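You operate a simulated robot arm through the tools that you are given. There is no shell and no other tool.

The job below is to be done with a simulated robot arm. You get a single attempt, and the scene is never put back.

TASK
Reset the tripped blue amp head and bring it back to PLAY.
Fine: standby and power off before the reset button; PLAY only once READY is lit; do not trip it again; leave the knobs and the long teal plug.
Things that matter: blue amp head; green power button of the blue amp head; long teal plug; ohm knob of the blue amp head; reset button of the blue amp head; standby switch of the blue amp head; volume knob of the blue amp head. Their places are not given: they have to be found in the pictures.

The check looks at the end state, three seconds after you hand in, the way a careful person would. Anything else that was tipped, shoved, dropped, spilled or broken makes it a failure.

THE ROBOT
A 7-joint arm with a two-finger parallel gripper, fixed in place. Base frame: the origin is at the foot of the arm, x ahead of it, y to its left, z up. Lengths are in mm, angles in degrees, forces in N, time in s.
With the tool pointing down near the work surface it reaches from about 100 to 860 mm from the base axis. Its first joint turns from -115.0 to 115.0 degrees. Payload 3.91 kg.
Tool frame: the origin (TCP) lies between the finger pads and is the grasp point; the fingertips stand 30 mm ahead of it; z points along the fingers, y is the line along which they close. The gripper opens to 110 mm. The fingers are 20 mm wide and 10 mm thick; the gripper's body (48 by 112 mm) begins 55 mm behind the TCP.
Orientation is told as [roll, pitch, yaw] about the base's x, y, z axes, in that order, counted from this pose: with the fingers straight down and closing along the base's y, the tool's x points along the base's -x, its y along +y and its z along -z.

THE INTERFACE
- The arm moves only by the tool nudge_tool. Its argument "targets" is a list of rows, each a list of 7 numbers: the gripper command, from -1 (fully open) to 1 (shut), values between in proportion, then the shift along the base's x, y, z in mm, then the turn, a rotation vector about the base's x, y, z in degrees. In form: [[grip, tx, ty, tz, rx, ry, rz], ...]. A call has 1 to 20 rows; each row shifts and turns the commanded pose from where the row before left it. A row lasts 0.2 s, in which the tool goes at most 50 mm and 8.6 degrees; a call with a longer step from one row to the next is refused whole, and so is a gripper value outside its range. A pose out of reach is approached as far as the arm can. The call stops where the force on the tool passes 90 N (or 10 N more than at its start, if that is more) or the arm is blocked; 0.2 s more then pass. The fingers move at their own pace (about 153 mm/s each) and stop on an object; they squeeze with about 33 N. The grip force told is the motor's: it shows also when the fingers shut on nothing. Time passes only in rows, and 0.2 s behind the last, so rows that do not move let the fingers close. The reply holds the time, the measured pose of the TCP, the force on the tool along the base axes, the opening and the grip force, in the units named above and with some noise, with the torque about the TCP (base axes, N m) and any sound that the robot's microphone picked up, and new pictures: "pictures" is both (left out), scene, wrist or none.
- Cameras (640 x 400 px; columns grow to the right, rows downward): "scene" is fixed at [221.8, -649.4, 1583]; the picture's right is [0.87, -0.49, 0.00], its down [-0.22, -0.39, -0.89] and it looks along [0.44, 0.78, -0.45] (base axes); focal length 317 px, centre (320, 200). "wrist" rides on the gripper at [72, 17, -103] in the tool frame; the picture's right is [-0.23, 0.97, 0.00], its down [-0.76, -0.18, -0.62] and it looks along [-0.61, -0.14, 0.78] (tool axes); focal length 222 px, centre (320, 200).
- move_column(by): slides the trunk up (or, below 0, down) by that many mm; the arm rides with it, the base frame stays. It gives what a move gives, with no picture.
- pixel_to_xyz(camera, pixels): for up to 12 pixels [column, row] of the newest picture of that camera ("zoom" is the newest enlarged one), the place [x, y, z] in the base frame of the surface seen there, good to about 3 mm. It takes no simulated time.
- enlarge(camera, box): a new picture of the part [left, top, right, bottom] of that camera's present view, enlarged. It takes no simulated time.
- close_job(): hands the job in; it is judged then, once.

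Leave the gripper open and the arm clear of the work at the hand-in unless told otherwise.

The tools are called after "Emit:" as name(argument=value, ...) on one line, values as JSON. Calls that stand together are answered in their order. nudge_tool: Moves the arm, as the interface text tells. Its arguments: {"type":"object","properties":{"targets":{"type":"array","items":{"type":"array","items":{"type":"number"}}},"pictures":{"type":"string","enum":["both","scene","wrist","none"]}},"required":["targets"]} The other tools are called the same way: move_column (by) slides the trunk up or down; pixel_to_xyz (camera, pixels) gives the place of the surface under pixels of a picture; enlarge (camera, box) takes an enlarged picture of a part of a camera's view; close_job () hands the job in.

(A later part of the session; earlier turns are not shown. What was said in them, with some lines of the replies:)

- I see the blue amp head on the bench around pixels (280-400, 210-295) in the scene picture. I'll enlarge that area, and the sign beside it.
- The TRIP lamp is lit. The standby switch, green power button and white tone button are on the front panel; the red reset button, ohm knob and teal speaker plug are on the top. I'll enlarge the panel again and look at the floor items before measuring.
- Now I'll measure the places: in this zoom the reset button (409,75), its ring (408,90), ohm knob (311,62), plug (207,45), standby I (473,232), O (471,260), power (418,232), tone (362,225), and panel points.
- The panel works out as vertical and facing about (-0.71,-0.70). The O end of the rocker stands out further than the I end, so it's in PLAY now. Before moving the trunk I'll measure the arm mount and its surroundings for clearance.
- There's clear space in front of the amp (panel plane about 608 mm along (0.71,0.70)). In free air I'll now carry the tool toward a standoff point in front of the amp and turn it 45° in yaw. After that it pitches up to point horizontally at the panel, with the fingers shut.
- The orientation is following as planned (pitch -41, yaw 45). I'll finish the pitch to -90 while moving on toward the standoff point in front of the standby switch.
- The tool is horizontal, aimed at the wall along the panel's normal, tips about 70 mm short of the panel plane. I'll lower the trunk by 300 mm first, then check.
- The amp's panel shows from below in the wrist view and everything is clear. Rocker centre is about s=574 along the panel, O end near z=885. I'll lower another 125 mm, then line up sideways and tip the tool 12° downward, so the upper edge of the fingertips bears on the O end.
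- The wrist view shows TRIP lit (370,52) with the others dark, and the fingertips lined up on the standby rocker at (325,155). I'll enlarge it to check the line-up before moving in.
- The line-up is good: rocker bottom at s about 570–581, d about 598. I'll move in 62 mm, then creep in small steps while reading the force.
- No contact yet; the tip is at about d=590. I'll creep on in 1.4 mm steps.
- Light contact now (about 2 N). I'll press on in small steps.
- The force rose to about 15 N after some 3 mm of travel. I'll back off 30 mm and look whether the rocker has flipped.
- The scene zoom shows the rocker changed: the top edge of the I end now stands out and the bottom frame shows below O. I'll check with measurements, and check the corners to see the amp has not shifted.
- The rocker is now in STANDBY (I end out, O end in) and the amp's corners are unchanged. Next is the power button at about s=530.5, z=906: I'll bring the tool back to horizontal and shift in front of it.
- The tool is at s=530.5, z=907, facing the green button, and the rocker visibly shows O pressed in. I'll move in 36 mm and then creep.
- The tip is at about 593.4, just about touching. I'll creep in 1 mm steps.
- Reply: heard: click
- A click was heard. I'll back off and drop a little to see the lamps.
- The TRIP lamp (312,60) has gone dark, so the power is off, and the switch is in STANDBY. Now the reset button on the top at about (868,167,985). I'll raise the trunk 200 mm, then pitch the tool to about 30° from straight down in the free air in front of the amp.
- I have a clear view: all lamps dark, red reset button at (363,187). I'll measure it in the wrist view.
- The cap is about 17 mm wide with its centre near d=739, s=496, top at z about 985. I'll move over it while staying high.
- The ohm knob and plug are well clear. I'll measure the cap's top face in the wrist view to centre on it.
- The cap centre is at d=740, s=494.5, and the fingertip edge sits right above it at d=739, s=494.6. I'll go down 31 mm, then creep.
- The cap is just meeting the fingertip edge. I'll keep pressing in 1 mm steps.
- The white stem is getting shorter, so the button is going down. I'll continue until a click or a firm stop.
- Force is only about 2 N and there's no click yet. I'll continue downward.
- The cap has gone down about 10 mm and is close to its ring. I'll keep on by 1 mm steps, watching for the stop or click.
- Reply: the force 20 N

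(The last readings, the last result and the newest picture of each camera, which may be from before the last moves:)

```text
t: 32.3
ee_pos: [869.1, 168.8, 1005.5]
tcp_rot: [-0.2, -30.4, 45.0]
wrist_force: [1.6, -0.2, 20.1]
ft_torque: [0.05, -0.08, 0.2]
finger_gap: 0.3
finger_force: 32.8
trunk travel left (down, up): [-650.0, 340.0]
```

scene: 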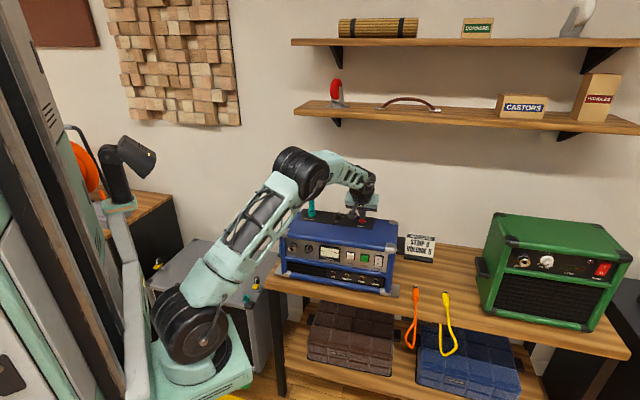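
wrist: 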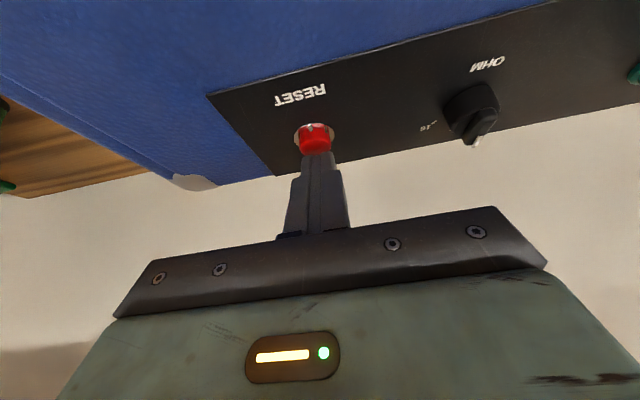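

The button is at its stop (20 N). I'll hold it a moment, then lift straight up and look.

Emit:
nudge_tool(targets=[[1, 0, 0, 0.5, 0, 0, 0], [1, 0, 0, 0, 0, 0, 0], [1, 0, 0, 0, 0, 0, 0], [1, 0, 0, 0, 0, 0, 0], [1, 0, 0, 0, 0, 0, 0]], pictures="none")

Emit:
nudge_tool(targets=[[1, 0, 0, 5, 0, 0, 0], [1, 0, 0, 10, 0, 0, 0], [1, 0, 0, 20, 0, 0, 0], [1, 0, 0, 25, 0, 0, 0]], pictures="both")

Emit:
enlarge(camera="scene", box=[320, 200, 400, 250])

```text
t: 33.5
ee_pos: [868.9, 168.6, 1005.8]
tcp_rot: [-0.1, -30.3, 45.0]
wrist_force: [3.9, 1.3, 26.9]
ft_torque: [0.15, -0.3, -0.14]
finger_gap: 0.0
finger_force: 32.6
trunk travel left (down, up): [-650.0, 340.0]
```

```text
t: 34.5
ee_pos: [868.1, 169.7, 1064.0]
tcp_rot: [0.2, -30.1, 45.0]
wrist_force: [0.5, 0.2, -0.8]
ft_torque: [-0.01, -0.02, 0.01]
finger_gap: 0.0
finger_force: 32.9
trunk travel left (down, up): [-650.0, 340.0]
```

scene: 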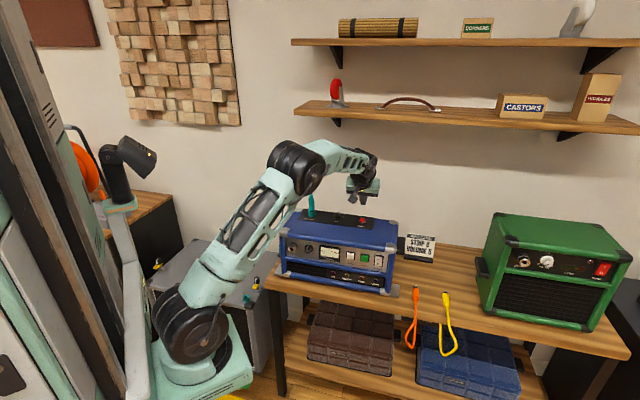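
wrist: 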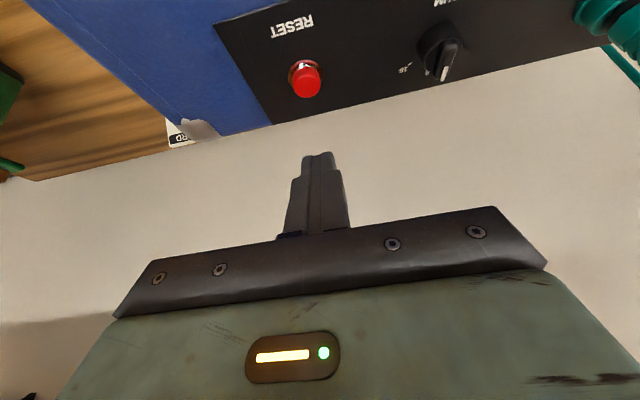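

```text
8.00 times, centred on (360, 225) of scene
```

zoom: 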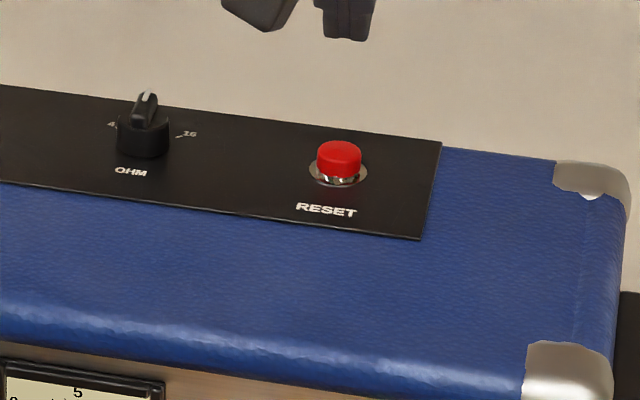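

The cap now sits low on its ring (no white stem showing), so it's latched in like a breaker. I'll confirm the height, then go back in front of the amp the way I came.

Emit:
pixel_to_xyz(camera="zoom", pixels=[[340, 147], [340, 155], [570, 370], [145, 115]])

Emit:
nudge_tool(targets=[[1, -15.7, -22.2, 0, 0, 0, 0], [1, -15.7, -22.2, 0, 0, 0, 0], [1, -15.7, -22.2, 0, 0, 0, 0], [1, -15.7, -22.2, 0, 0, 0, 0], [1, -15.7, -22.2, 0, 0, 0, 0], [1, -15.7, -22.2, 0, 0, 0, 0], [1, -15.7, -22.2, 0, 0, 0, 0], [1, -15.4, -21.9, 0, 0, 0, 0], [1, 0, 0, 0, 5.3, -5.3, 0], [1, 0, 0, 0, 5.3, -5.3, 0], [1, 0, 0, 0, 5.3, -5.3, 0], [1, 0, 0, 0, 5.3, -5.3, 0], [1, 0, 0, 0, 5.3, -5.3, 0], [1, 0, 0, 0, 5.3, -5.3, 0], [1, 0, 0, 0, 5.3, -5.3, 0], [1, 0, 0, 0, 5.3, -5.3, 0], [1, 0, 0, 0, 0, 0, 0]])

```text
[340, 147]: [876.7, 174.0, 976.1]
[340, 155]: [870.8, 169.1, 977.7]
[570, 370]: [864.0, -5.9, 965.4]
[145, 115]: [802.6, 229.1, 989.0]
```

```text
t: 38.1
ee_pos: [741.5, -7.9, 1063.9]
tcp_rot: [-174.1, -89.8, -140.8]
wrist_force: [-0.2, -0.2, 0.2]
ft_torque: [0.0, 0.07, 0.0]
finger_gap: 0.1
finger_force: 33.0
trunk travel left (down, up): [-650.0, 340.0]
```

scene: 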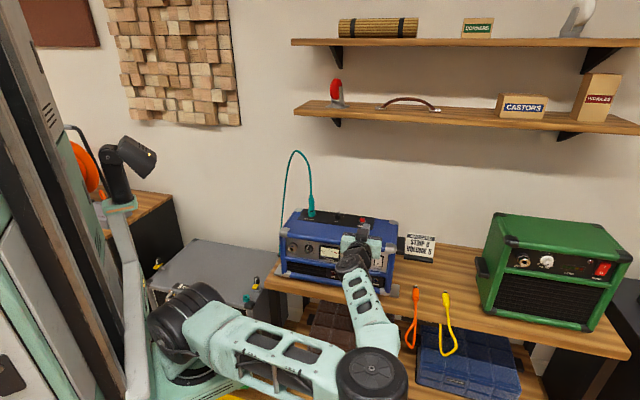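
wrist: 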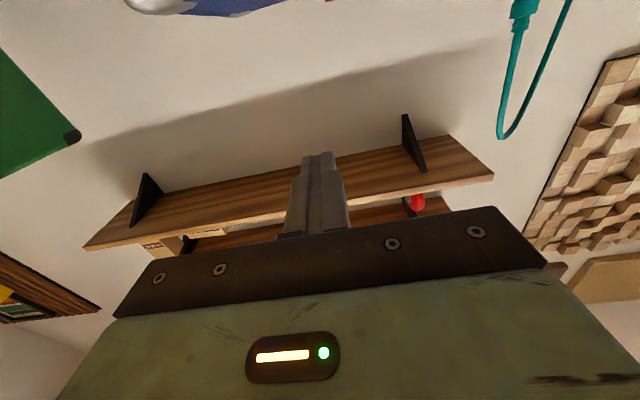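

The arm has taken a different elbow posture: the elbow is now low on the near side at about (372,380). Before lowering anything I'll measure where it is and check nothing was touched.

Emit:
pixel_to_xyz(camera="scene", pixels=[[372, 380], [395, 360], [375, 310], [390, 330], [350, 265], [300, 370], [240, 340], [405, 375], [415, 310], [447, 320]])

Emit:
enlarge(camera="scene", box=[260, 200, 480, 400])

```text
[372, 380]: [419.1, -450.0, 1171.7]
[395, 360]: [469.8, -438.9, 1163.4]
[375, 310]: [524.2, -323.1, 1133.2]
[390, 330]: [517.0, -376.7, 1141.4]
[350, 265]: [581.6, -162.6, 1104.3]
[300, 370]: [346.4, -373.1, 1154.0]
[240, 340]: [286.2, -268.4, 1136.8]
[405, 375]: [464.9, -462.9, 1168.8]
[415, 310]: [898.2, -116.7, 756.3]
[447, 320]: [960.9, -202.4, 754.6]
```

```text
2.00 times, centred on (370, 300) of scene
```

zoom: 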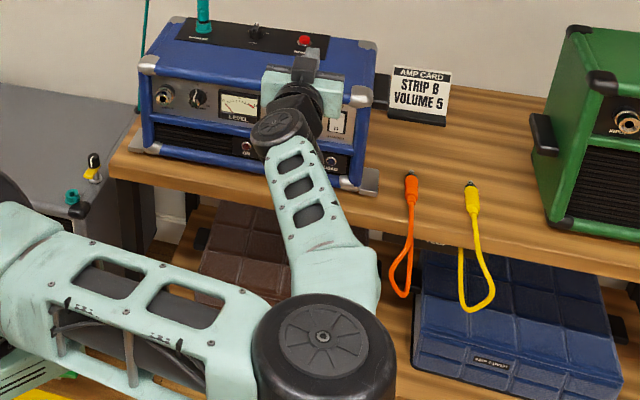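

The elbow sits at about (420,-450,1170), in open space in front of the bench, and nothing was touched; the tool pose is as intended. The floor below the elbow was clear in the first wrist picture. I'll lower the trunk 157 mm to bring the tool level with the power button.

Emit:
move_column(by=-80)

Emit:
nudge_tool(targets=[[1, 0, 0, 0, 0, 0, 0]])

```text
t: 39.3
ee_pos: [743.5, -8.5, 983.8]
tcp_rot: [177.1, -89.9, -132.1]
wrist_force: [0.0, -0.3, 0.5]
ft_torque: [0.0, 0.02, -0.02]
finger_gap: 0.0
finger_force: 32.4
trunk travel left (down, up): [-570.0, 420.0]
```

```text
t: 39.7
ee_pos: [743.1, -9.1, 982.4]
tcp_rot: [176.3, -89.9, -131.4]
wrist_force: [-0.3, 0.5, 0.3]
ft_torque: [0.01, 0.03, 0.04]
finger_gap: 0.2
finger_force: 33.2
trunk travel left (down, up): [-570.0, 420.0]
```

scene: 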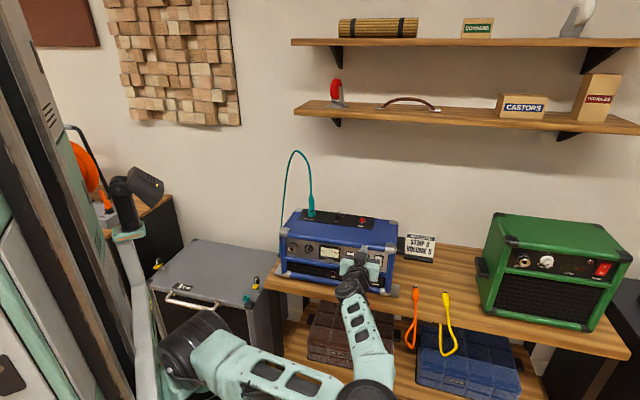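
wrist: 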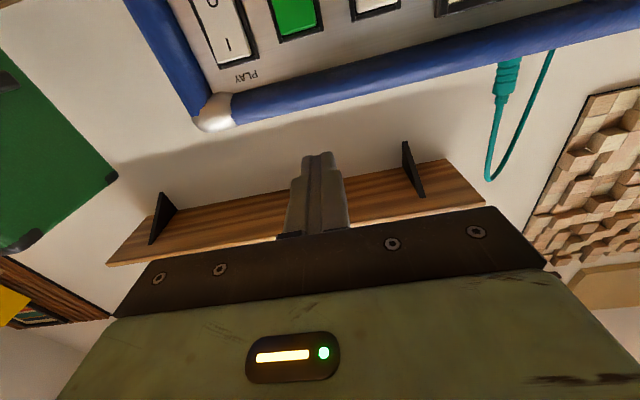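

All is clear. I'll lower another 76 mm to z about 907, and trim sideways to s=530.5.

Emit:
move_column(by=-76)

Emit:
nudge_tool(targets=[[1, 9, 9, 0, 0, 0, 0], [1, 9, 9, 0, 0, 0, 0], [1, 7.5, 7.5, 0, 0, 0, 0], [1, 0, 0, 0, 0, 0, 0]], pictures="both")

```text
t: 40.8
ee_pos: [742.3, -9.3, 907.6]
tcp_rot: [177.7, -89.9, -132.6]
wrist_force: [-0.6, 0.2, -0.5]
ft_torque: [-0.02, -0.02, 0.03]
finger_gap: 0.0
finger_force: 33.4
trunk travel left (down, up): [-494.0, 496.0]
```

```text
t: 41.8
ee_pos: [770.0, 17.5, 909.0]
tcp_rot: [171.3, -89.9, -126.2]
wrist_force: [0.2, -0.6, 0.2]
ft_torque: [0.0, -0.01, 0.02]
finger_gap: 0.1
finger_force: 33.1
trunk travel left (down, up): [-494.0, 496.0]
```

scene: 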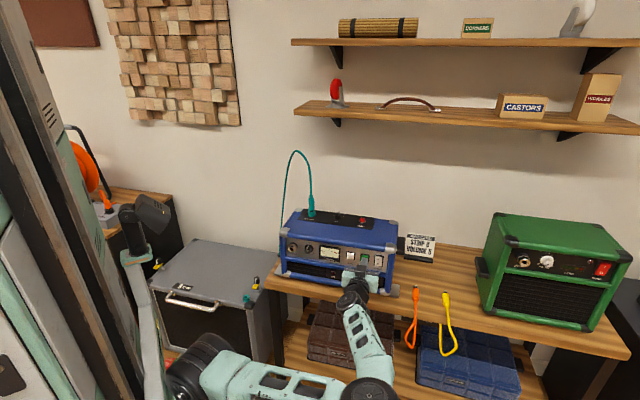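
wrist: 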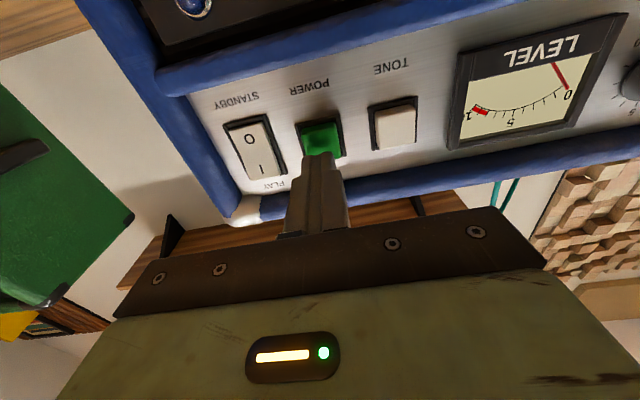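

Lined up on the green button. I'll creep in, stopping at the click (last time it clicked at about d=568).

Emit:
nudge_tool(targets=[[1, 2, 2, -1.5, 0, 0, 0], [1, 2, 2, 0, 0, 0, 0], [1, 0.8, 0.8, 0, 0, 0, 0], [1, 0.8, 0.8, 0, 0, 0, 0]], pictures="none")

Emit:
nudge_tool(targets=[[1, 0.8, 0.8, 0, 0, 0, 0], [1, 0.8, 0.8, 0, 0, 0, 0]], pictures="wrist")

```text
t: 42.8
ee_pos: [775.0, 22.4, 906.0]
tcp_rot: [161.7, -89.9, -116.7]
wrist_force: [0.2, 0.1, 0.4]
ft_torque: [0.0, -0.01, 0.01]
finger_gap: 0.0
finger_force: 33.0
trunk travel left (down, up): [-494.0, 496.0]
```

```text
t: 43.4
ee_pos: [776.0, 24.6, 904.5]
tcp_rot: [174.5, -89.9, -129.7]
wrist_force: [-1.2, -0.6, -1.3]
ft_torque: [0.04, 0.01, -0.01]
finger_gap: 0.0
finger_force: 33.4
trunk travel left (down, up): [-494.0, 496.0]
heard: click
```

wrist: 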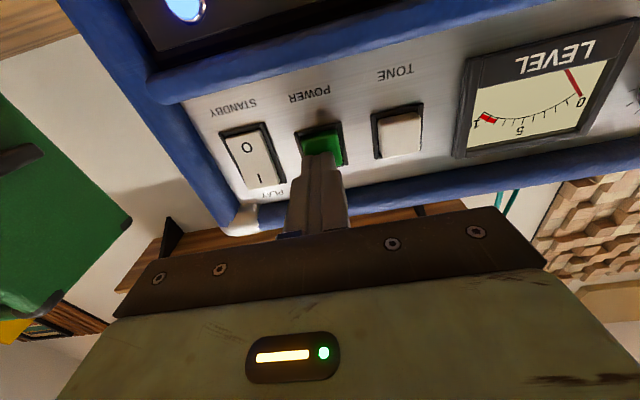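

It clicked and the LOAD lamp (183,8) is now lit. I'll back off and drop to see the lamps.

Emit:
nudge_tool(targets=[[1, -6, -6, 0, 0, 0, 0], [1, -14, -14, 0, 0, 0, 0], [1, -14, -14, -20, 0, 0, 0], [1, 0, 0, -20, 0, 0, 0]], pictures="both")

Emit:
enlarge(camera="wrist", box=[180, 0, 540, 200])

```text
t: 44.4
ee_pos: [741.9, -10.2, 866.1]
tcp_rot: [-176.7, -89.9, -138.4]
wrist_force: [-0.1, 0.6, 0.1]
ft_torque: [0.01, 0.02, 0.02]
finger_gap: 0.0
finger_force: 33.0
trunk travel left (down, up): [-494.0, 496.0]
```

scene: 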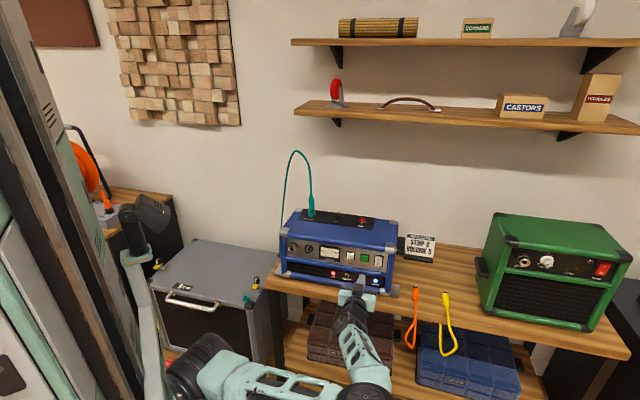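
wrist: 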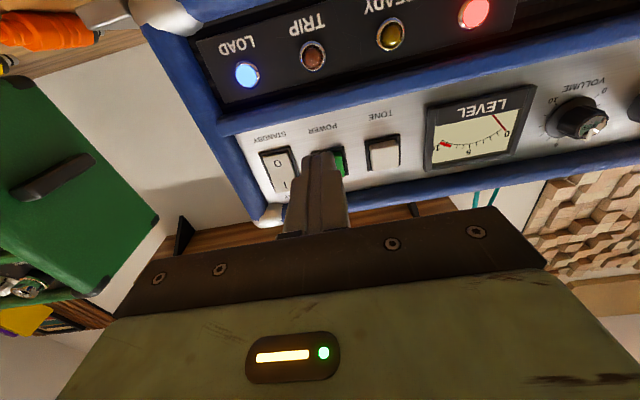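

```text
1.78 times, centred on (360, 100) of wrist
```

zoom: 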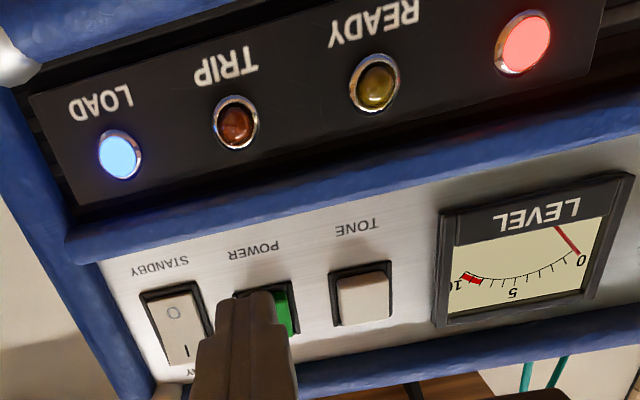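

ON (red) and LOAD (blue) are lit, TRIP is dark, and READY isn't lit yet. I'll wait without moving until READY lights.

Emit:
nudge_tool(targets=[[1, 0, 0, 0, 0, 0, 0], [1, 0, 0, 0, 0, 0, 0], [1, 0, 0, 0, 0, 0, 0], [1, 0, 0, 0, 0, 0, 0], [1, 0, 0, 0, 0, 0, 0], [1, 0, 0, 0, 0, 0, 0], [1, 0, 0, 0, 0, 0, 0], [1, 0, 0, 0, 0, 0, 0], [1, 0, 0, 0, 0, 0, 0], [1, 0, 0, 0, 0, 0, 0], [1, 0, 0, 0, 0, 0, 0], [1, 0, 0, 0, 0, 0, 0], [1, 0, 0, 0, 0, 0, 0], [1, 0, 0, 0, 0, 0, 0], [1, 0, 0, 0, 0, 0, 0], [1, 0, 0, 0, 0, 0, 0], [1, 0, 0, 0, 0, 0, 0], [1, 0, 0, 0, 0, 0, 0], [1, 0, 0, 0, 0, 0, 0], [1, 0, 0, 0, 0, 0, 0]], pictures="wrist")

```text
t: 48.6
ee_pos: [742.2, -9.2, 866.1]
tcp_rot: [177.8, -89.9, -132.9]
wrist_force: [-0.7, -0.2, -0.2]
ft_torque: [-0.02, 0.01, -0.03]
finger_gap: 0.2
finger_force: 32.9
trunk travel left (down, up): [-494.0, 496.0]
```

wrist: 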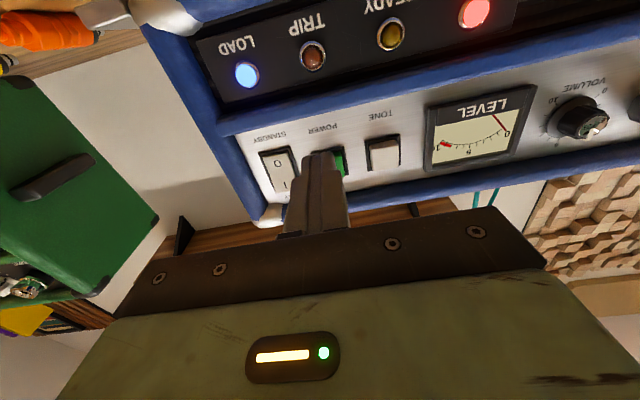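

READY is still dark; ON and LOAD are steady and TRIP is dark. I'll keep waiting in place.

Emit:
nudge_tool(targets=[[1, 0, 0, 0, 0, 0, 0], [1, 0, 0, 0, 0, 0, 0], [1, 0, 0, 0, 0, 0, 0], [1, 0, 0, 0, 0, 0, 0], [1, 0, 0, 0, 0, 0, 0], [1, 0, 0, 0, 0, 0, 0], [1, 0, 0, 0, 0, 0, 0], [1, 0, 0, 0, 0, 0, 0], [1, 0, 0, 0, 0, 0, 0], [1, 0, 0, 0, 0, 0, 0], [1, 0, 0, 0, 0, 0, 0], [1, 0, 0, 0, 0, 0, 0], [1, 0, 0, 0, 0, 0, 0], [1, 0, 0, 0, 0, 0, 0], [1, 0, 0, 0, 0, 0, 0], [1, 0, 0, 0, 0, 0, 0], [1, 0, 0, 0, 0, 0, 0], [1, 0, 0, 0, 0, 0, 0], [1, 0, 0, 0, 0, 0, 0], [1, 0, 0, 0, 0, 0, 0]], pictures="both")

```text
t: 52.8
ee_pos: [740.5, -9.5, 866.0]
tcp_rot: [178.1, -89.9, -133.1]
wrist_force: [0.6, 0.2, 0.4]
ft_torque: [0.02, -0.01, 0.0]
finger_gap: 0.2
finger_force: 32.6
trunk travel left (down, up): [-494.0, 496.0]
```

scene: 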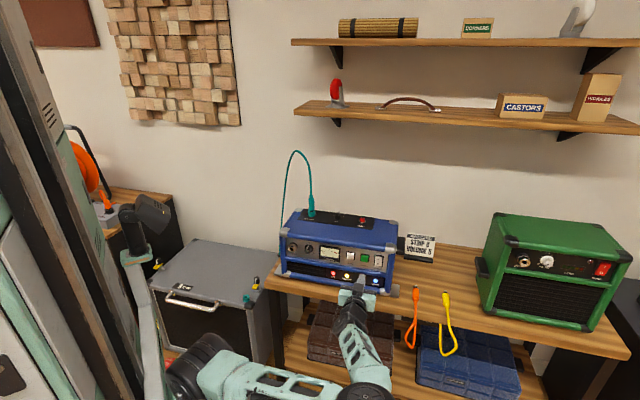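
wrist: 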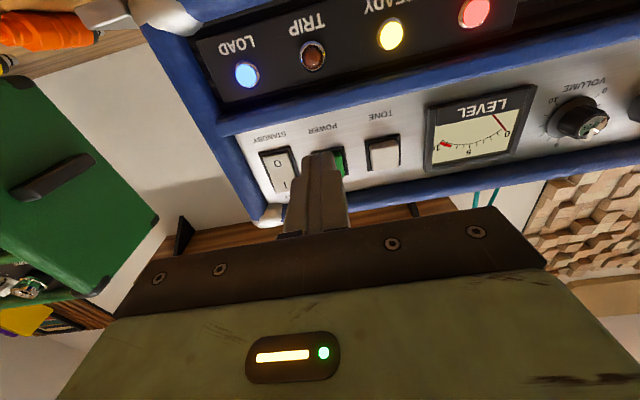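

READY (390,33) is now lit yellow. I'll move in front of the rocker's I end (s=574.5, z about 917), tilting the tool 12° upward so the fingertips' lower edge bears on the I end.

Emit:
nudge_tool(targets=[[1, 7.7, -7.7, 12, 4.24, -4.24, 0], [1, 7.7, -7.7, 13, 4.24, -4.24, 0], [1, 7.7, -7.7, 13, 0, 0, 0], [1, 7.7, -7.7, 13, 0, 0, 0], [1, 0, 0, 0, 0, 0, 0]], pictures="both")

Emit:
enlarge(camera="wrist", box=[240, 60, 420, 180])

```text
t: 54.0
ee_pos: [772.3, -41.1, 916.9]
tcp_rot: [-180.0, -77.9, -135.0]
wrist_force: [0.0, 0.1, -0.4]
ft_torque: [0.01, -0.02, 0.04]
finger_gap: 0.0
finger_force: 33.3
trunk travel left (down, up): [-494.0, 496.0]
```

scene: 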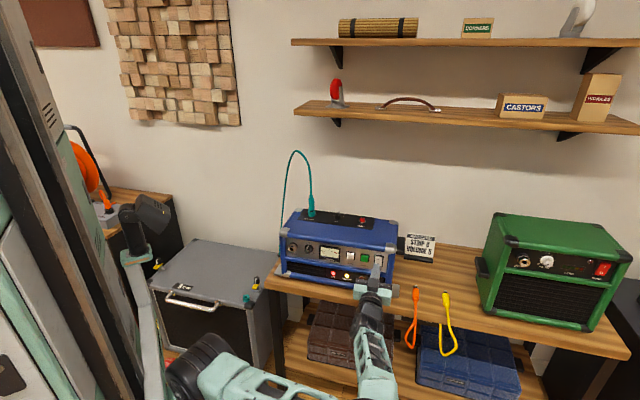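
wrist: 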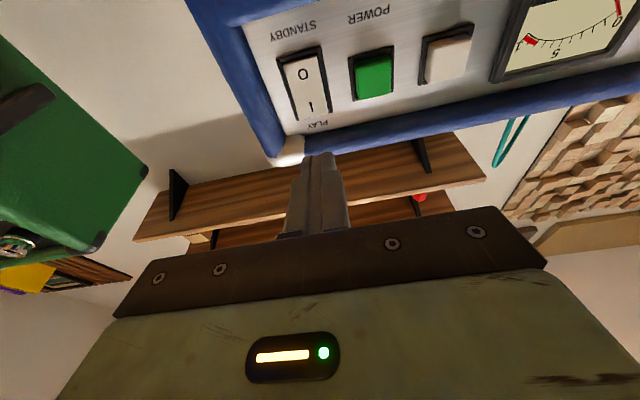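

```text
3.33 times, centred on (330, 120) of wrist
```

zoom: 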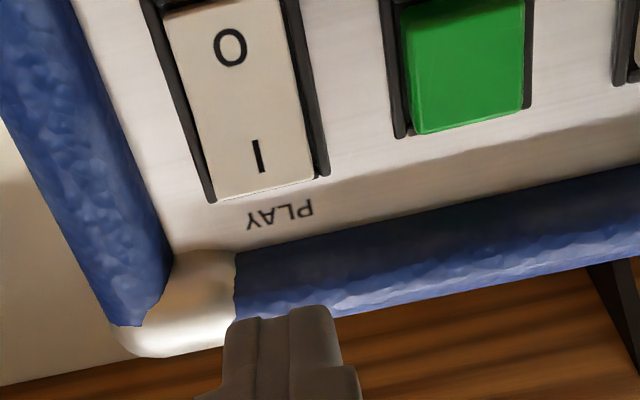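

I'll measure the rocker ends and the edge of the upper rail for clearance.

Emit:
pixel_to_xyz(camera="zoom", pixels=[[258, 155], [262, 185], [230, 48], [280, 215], [285, 240], [290, 260], [300, 290], [205, 260], [218, 195], [312, 180]])

```text
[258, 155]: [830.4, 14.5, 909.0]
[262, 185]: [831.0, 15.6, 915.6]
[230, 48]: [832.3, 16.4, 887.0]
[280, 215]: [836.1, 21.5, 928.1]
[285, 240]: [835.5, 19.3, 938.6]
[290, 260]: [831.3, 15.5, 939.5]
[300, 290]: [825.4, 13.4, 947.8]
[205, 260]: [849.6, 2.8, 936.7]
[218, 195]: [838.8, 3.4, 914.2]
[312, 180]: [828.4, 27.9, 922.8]
```

Rail bottom is at z about 938, while the fingertips top out at about 933, so they clear it. The lower edge is at 913, on the I end. I'll shift 1.3 mm sideways, move in 43 mm, then creep.

Emit:
nudge_tool(targets=[[1, 10, 8.2, 0, 0, 0, 0], [1, 9, 9, 0, 0, 0, 0], [1, 7, 7, 0, 0, 0, 0], [1, 5.3, 5.3, 0, 0, 0, 0], [1, 0, 0, 0, 0, 0, 0]], pictures="wrist")

Emit:
enlarge(camera="wrist", box=[240, 60, 420, 180])

```text
t: 55.2
ee_pos: [804.1, -12.0, 916.4]
tcp_rot: [179.9, -78.0, -134.8]
wrist_force: [0.5, 0.7, -0.1]
ft_torque: [0.02, -0.03, 0.02]
finger_gap: 0.1
finger_force: 33.3
trunk travel left (down, up): [-494.0, 496.0]
```

wrist: 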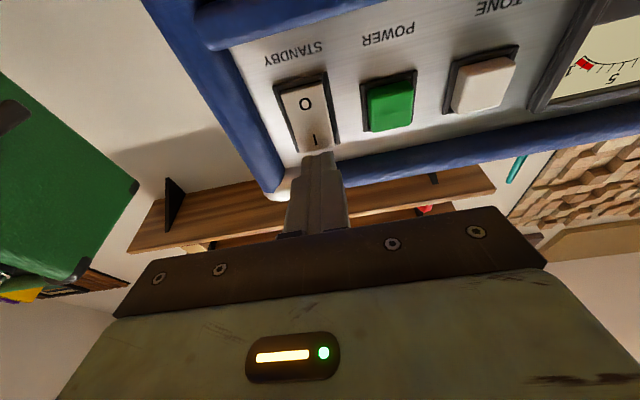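

```text
3.33 times, centred on (330, 120) of wrist
```

zoom: 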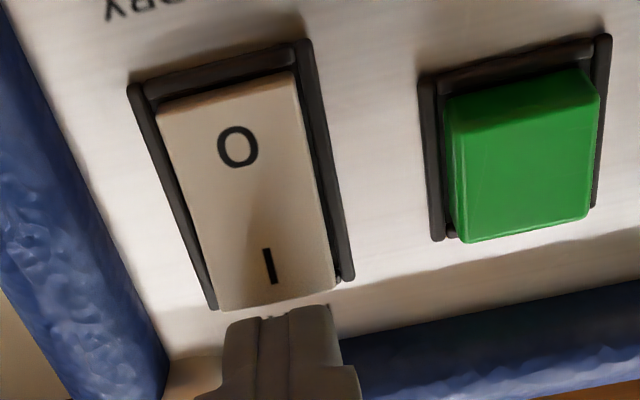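

The fingertips are just off the I end. I'll creep in, watching the force.

Emit:
nudge_tool(targets=[[1, 1, 1, 0, 0, 0, 0], [1, 1, 1, 0, 0, 0, 0], [1, 0.8, 0.8, 0, 0, 0, 0]], pictures="none")

Emit:
nudge_tool(targets=[[1, 0.8, 0.8, 0, 0, 0, 0], [1, 0.8, 0.8, 0, 0, 0, 0]], pictures="wrist")

Emit:
enlarge(camera="wrist", box=[240, 60, 420, 180])

```text
t: 56.0
ee_pos: [807.5, -9.4, 917.4]
tcp_rot: [-179.8, -77.8, -135.2]
wrist_force: [-0.9, -0.2, 0.9]
ft_torque: [0.0, -0.01, 0.0]
finger_gap: 0.0
finger_force: 33.0
trunk travel left (down, up): [-494.0, 496.0]
```

```text
t: 56.6
ee_pos: [808.2, -6.6, 916.8]
tcp_rot: [180.0, -78.0, -134.9]
wrist_force: [0.2, 0.1, -0.3]
ft_torque: [0.0, 0.0, -0.01]
finger_gap: 0.0
finger_force: 32.8
trunk travel left (down, up): [-494.0, 496.0]
```

wrist: 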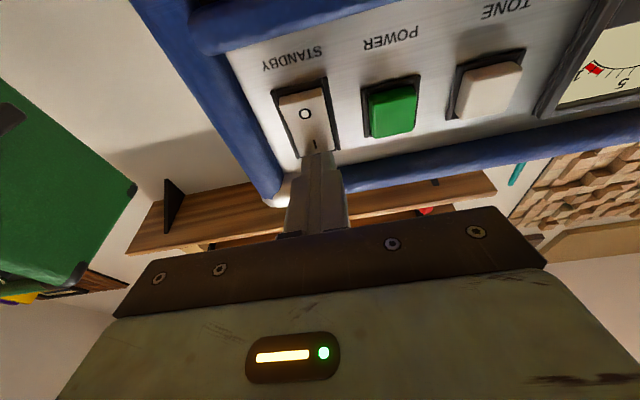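

```text
3.33 times, centred on (330, 120) of wrist
```

zoom: 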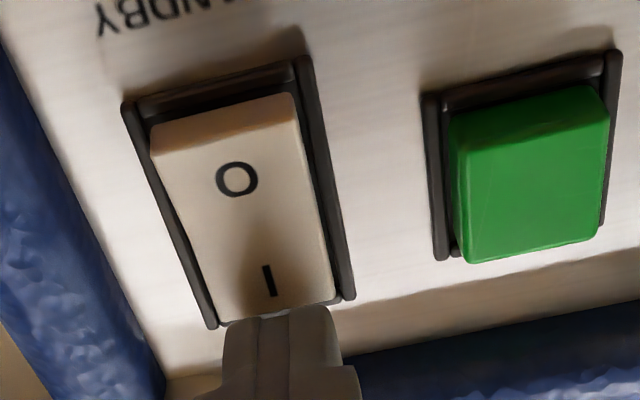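

The O end now stands out, and the force dropped to zero, so the rocker seems to have snapped to PLAY. I'll back straight out and check the switch and lamps.

Emit:
nudge_tool(targets=[[1, -7, -7, 0, 0, 0, 0], [1, -14, -14, 0, 0, 0, 0], [1, -14, -14, 0, -4.24, 4.24, 0], [1, -10, -10, -20, -4.24, 4.24, 0], [1, 0, 0, -20, 0, 0, 0], [1, 0, 0, -10, 0, 0, 0]], pictures="both")

Emit:
enlarge(camera="scene", box=[320, 230, 410, 300])

Emit:
enlarge(camera="wrist", box=[240, 0, 600, 200])

```text
t: 58.0
ee_pos: [763.3, -51.3, 866.4]
tcp_rot: [177.8, -89.9, -132.9]
wrist_force: [0.4, 0.3, 0.3]
ft_torque: [0.03, 0.02, 0.0]
finger_gap: 0.0
finger_force: 33.6
trunk travel left (down, up): [-494.0, 496.0]
```

scene: 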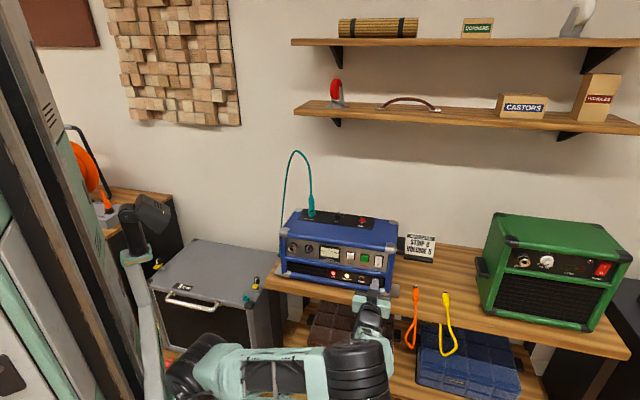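
wrist: 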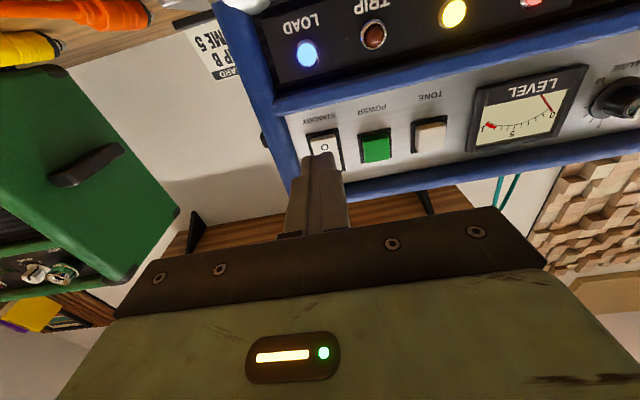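

```text
5.71 times, centred on (365, 265) of scene
```

zoom: 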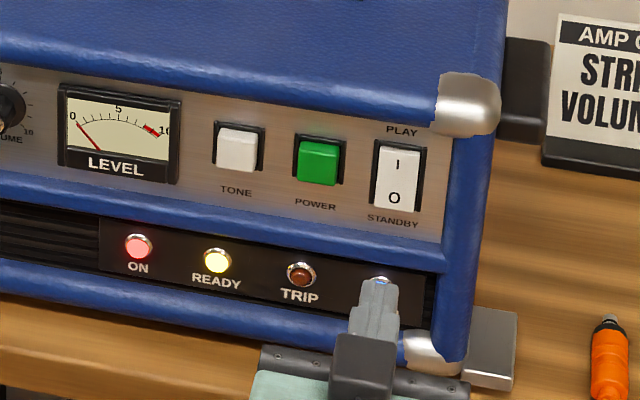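

```text
1.78 times, centred on (420, 100) of wrist
```

zoom: 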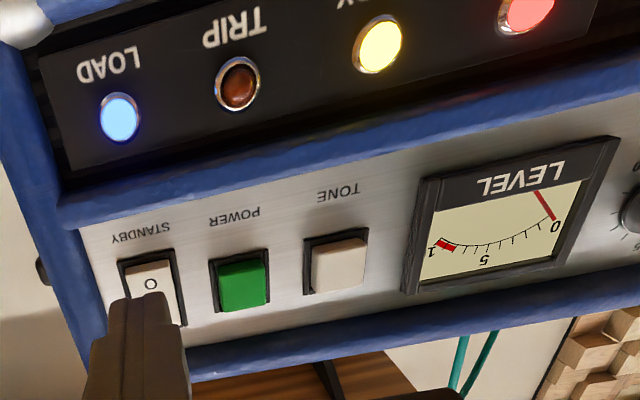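

ON, READY and LOAD are lit and TRIP is dark. I'll zoom close on the rocker to compare with the first picture, and measure both ends.

Emit:
enlarge(camera="scene", box=[372, 250, 396, 272])

Emit:
pixel_to_xyz(camera="zoom", pixels=[[232, 135], [232, 150], [222, 250], [220, 275], [140, 200], [330, 200]])

```text
16.00 times, centred on (384, 261) of scene
```

zoom: 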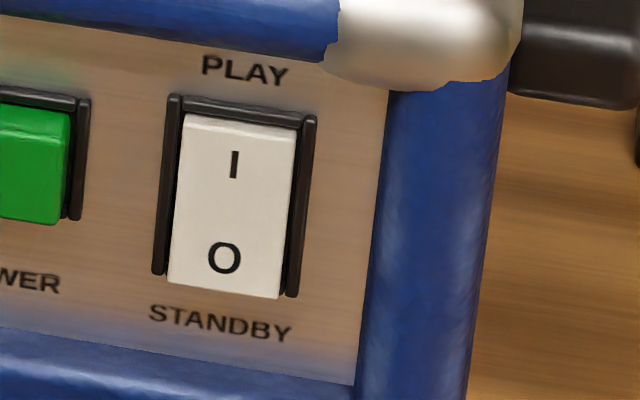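

```text
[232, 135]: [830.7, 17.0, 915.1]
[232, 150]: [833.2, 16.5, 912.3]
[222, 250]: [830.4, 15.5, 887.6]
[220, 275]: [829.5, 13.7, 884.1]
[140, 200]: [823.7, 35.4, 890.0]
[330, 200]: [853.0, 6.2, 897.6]
```

The rocker looks the same as in the first picture (I end in, O end out), so it's in PLAY with TRIP dark. Now I'll draw the arm back 100 mm, open the gripper, and watch that it stays untripped.

Emit:
nudge_tool(targets=[[1, -14, -14, 0, 0, 0, 0], [1, -14, -14, 0, 0, 0, 0], [1, -14, -14, 0, 0, 0, 0], [1, -14, -14, 0, 0, 0, 0], [1, -14, -14, 0, 0, 0, 0], [0, 0, 0, 0, 0, 0, 0], [-1, 0, 0, 0, 0, 0, 0], [-1, 0, 0, 0, 0, 0, 0], [-1, 0, 0, 0, 0, 0, 0]], pictures="both")

Emit:
enlarge(camera="scene", box=[270, 200, 410, 300])

```text
t: 60.0
ee_pos: [692.2, -121.0, 866.3]
tcp_rot: [-179.5, -89.9, -135.8]
wrist_force: [0.3, 0.2, -0.1]
ft_torque: [-0.01, 0.0, -0.04]
finger_gap: 110.1
finger_force: 0.0
trunk travel left (down, up): [-494.0, 496.0]
```

scene: 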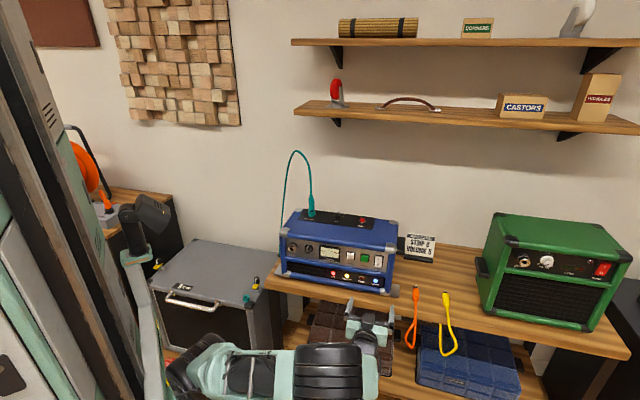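
wrist: 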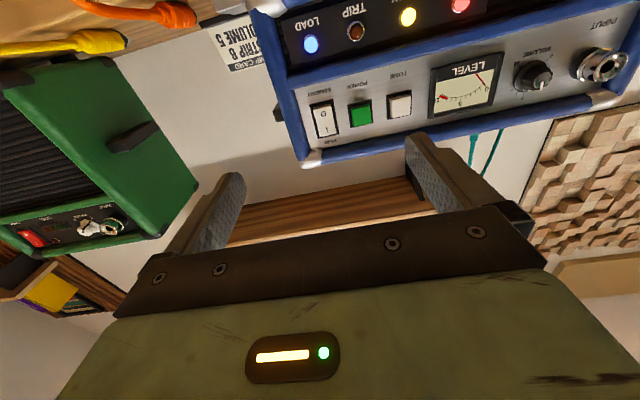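

```text
4.00 times, centred on (340, 250) of scene
```

zoom: 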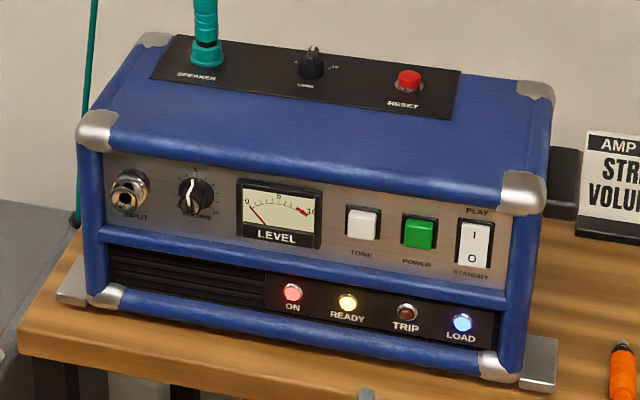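

Everything reads right: ON, READY and LOAD lit, TRIP dark, switch in PLAY, knobs and plug unchanged, gripper open and clear. I'll wait 3 s to be sure it doesn't trip again.

Emit:
nudge_tool(targets=[[-1, 0, 0, 0, 0, 0, 0], [-1, 0, 0, 0, 0, 0, 0], [-1, 0, 0, 0, 0, 0, 0], [-1, 0, 0, 0, 0, 0, 0], [-1, 0, 0, 0, 0, 0, 0], [-1, 0, 0, 0, 0, 0, 0], [-1, 0, 0, 0, 0, 0, 0], [-1, 0, 0, 0, 0, 0, 0], [-1, 0, 0, 0, 0, 0, 0], [-1, 0, 0, 0, 0, 0, 0], [-1, 0, 0, 0, 0, 0, 0], [-1, 0, 0, 0, 0, 0, 0], [-1, 0, 0, 0, 0, 0, 0], [-1, 0, 0, 0, 0, 0, 0], [-1, 0, 0, 0, 0, 0, 0]], pictures="both")

Emit:
enlarge(camera="scene", box=[270, 200, 410, 300])

```text
t: 63.2
ee_pos: [693.2, -121.8, 868.0]
tcp_rot: [179.2, -90.0, -134.2]
wrist_force: [-0.1, 0.3, -0.3]
ft_torque: [0.01, -0.01, -0.02]
finger_gap: 110.0
finger_force: 0.0
trunk travel left (down, up): [-494.0, 496.0]
```

scene: 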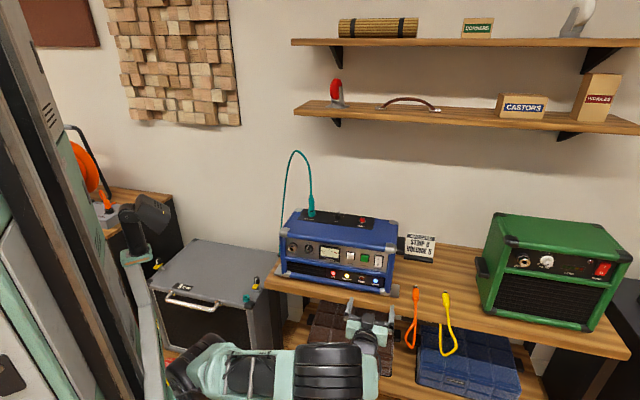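
wrist: 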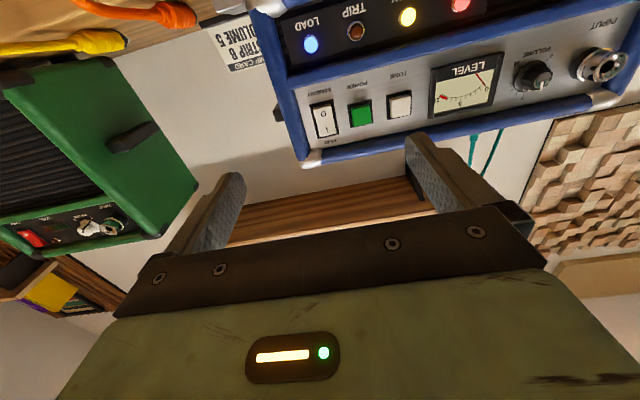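

```text
4.00 times, centred on (340, 250) of scene
```

zoom: 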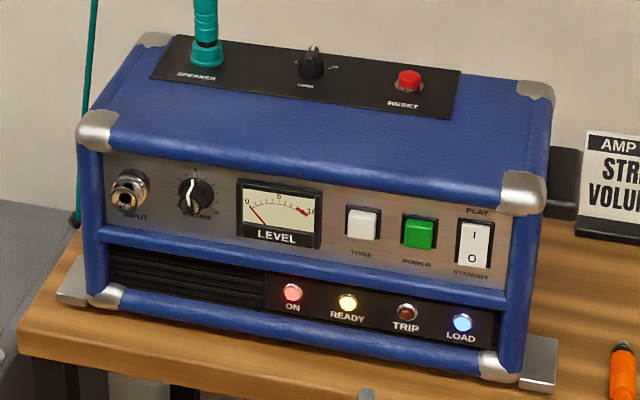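

The state is steady after 3 s: ON, READY and LOAD lit, TRIP dark, switch in PLAY, reset button latched in, knobs and teal plug untouched, arm clear with the gripper open. I'm handing in.

Emit:
close_job()

```text
The job is handed in.
```

The blue amp head is reset and back in PLAY. Before I handed in, ON, READY and LOAD were lit and TRIP stayed dark for more than 3 s after the switch to PLAY.

- **Shut down:** I set the standby switch to STANDBY, then turned the power off with the green button, and TRIP went dark.
- **Reset:** I pressed the red reset button down to its stop, and it stayed latched in.
- **Power back up:** I turned the power on and waited about 8 s for READY to light before moving the switch to PLAY.
- **Left alone:** The volume and ohm knobs and the long teal plug were not touched.
- **Slight movement:** The first push on the standby switch may have moved the amp about 1 mm. That is too small to be sure of from the pictures.

The arm ended drawn back from the amp with the gripper open.
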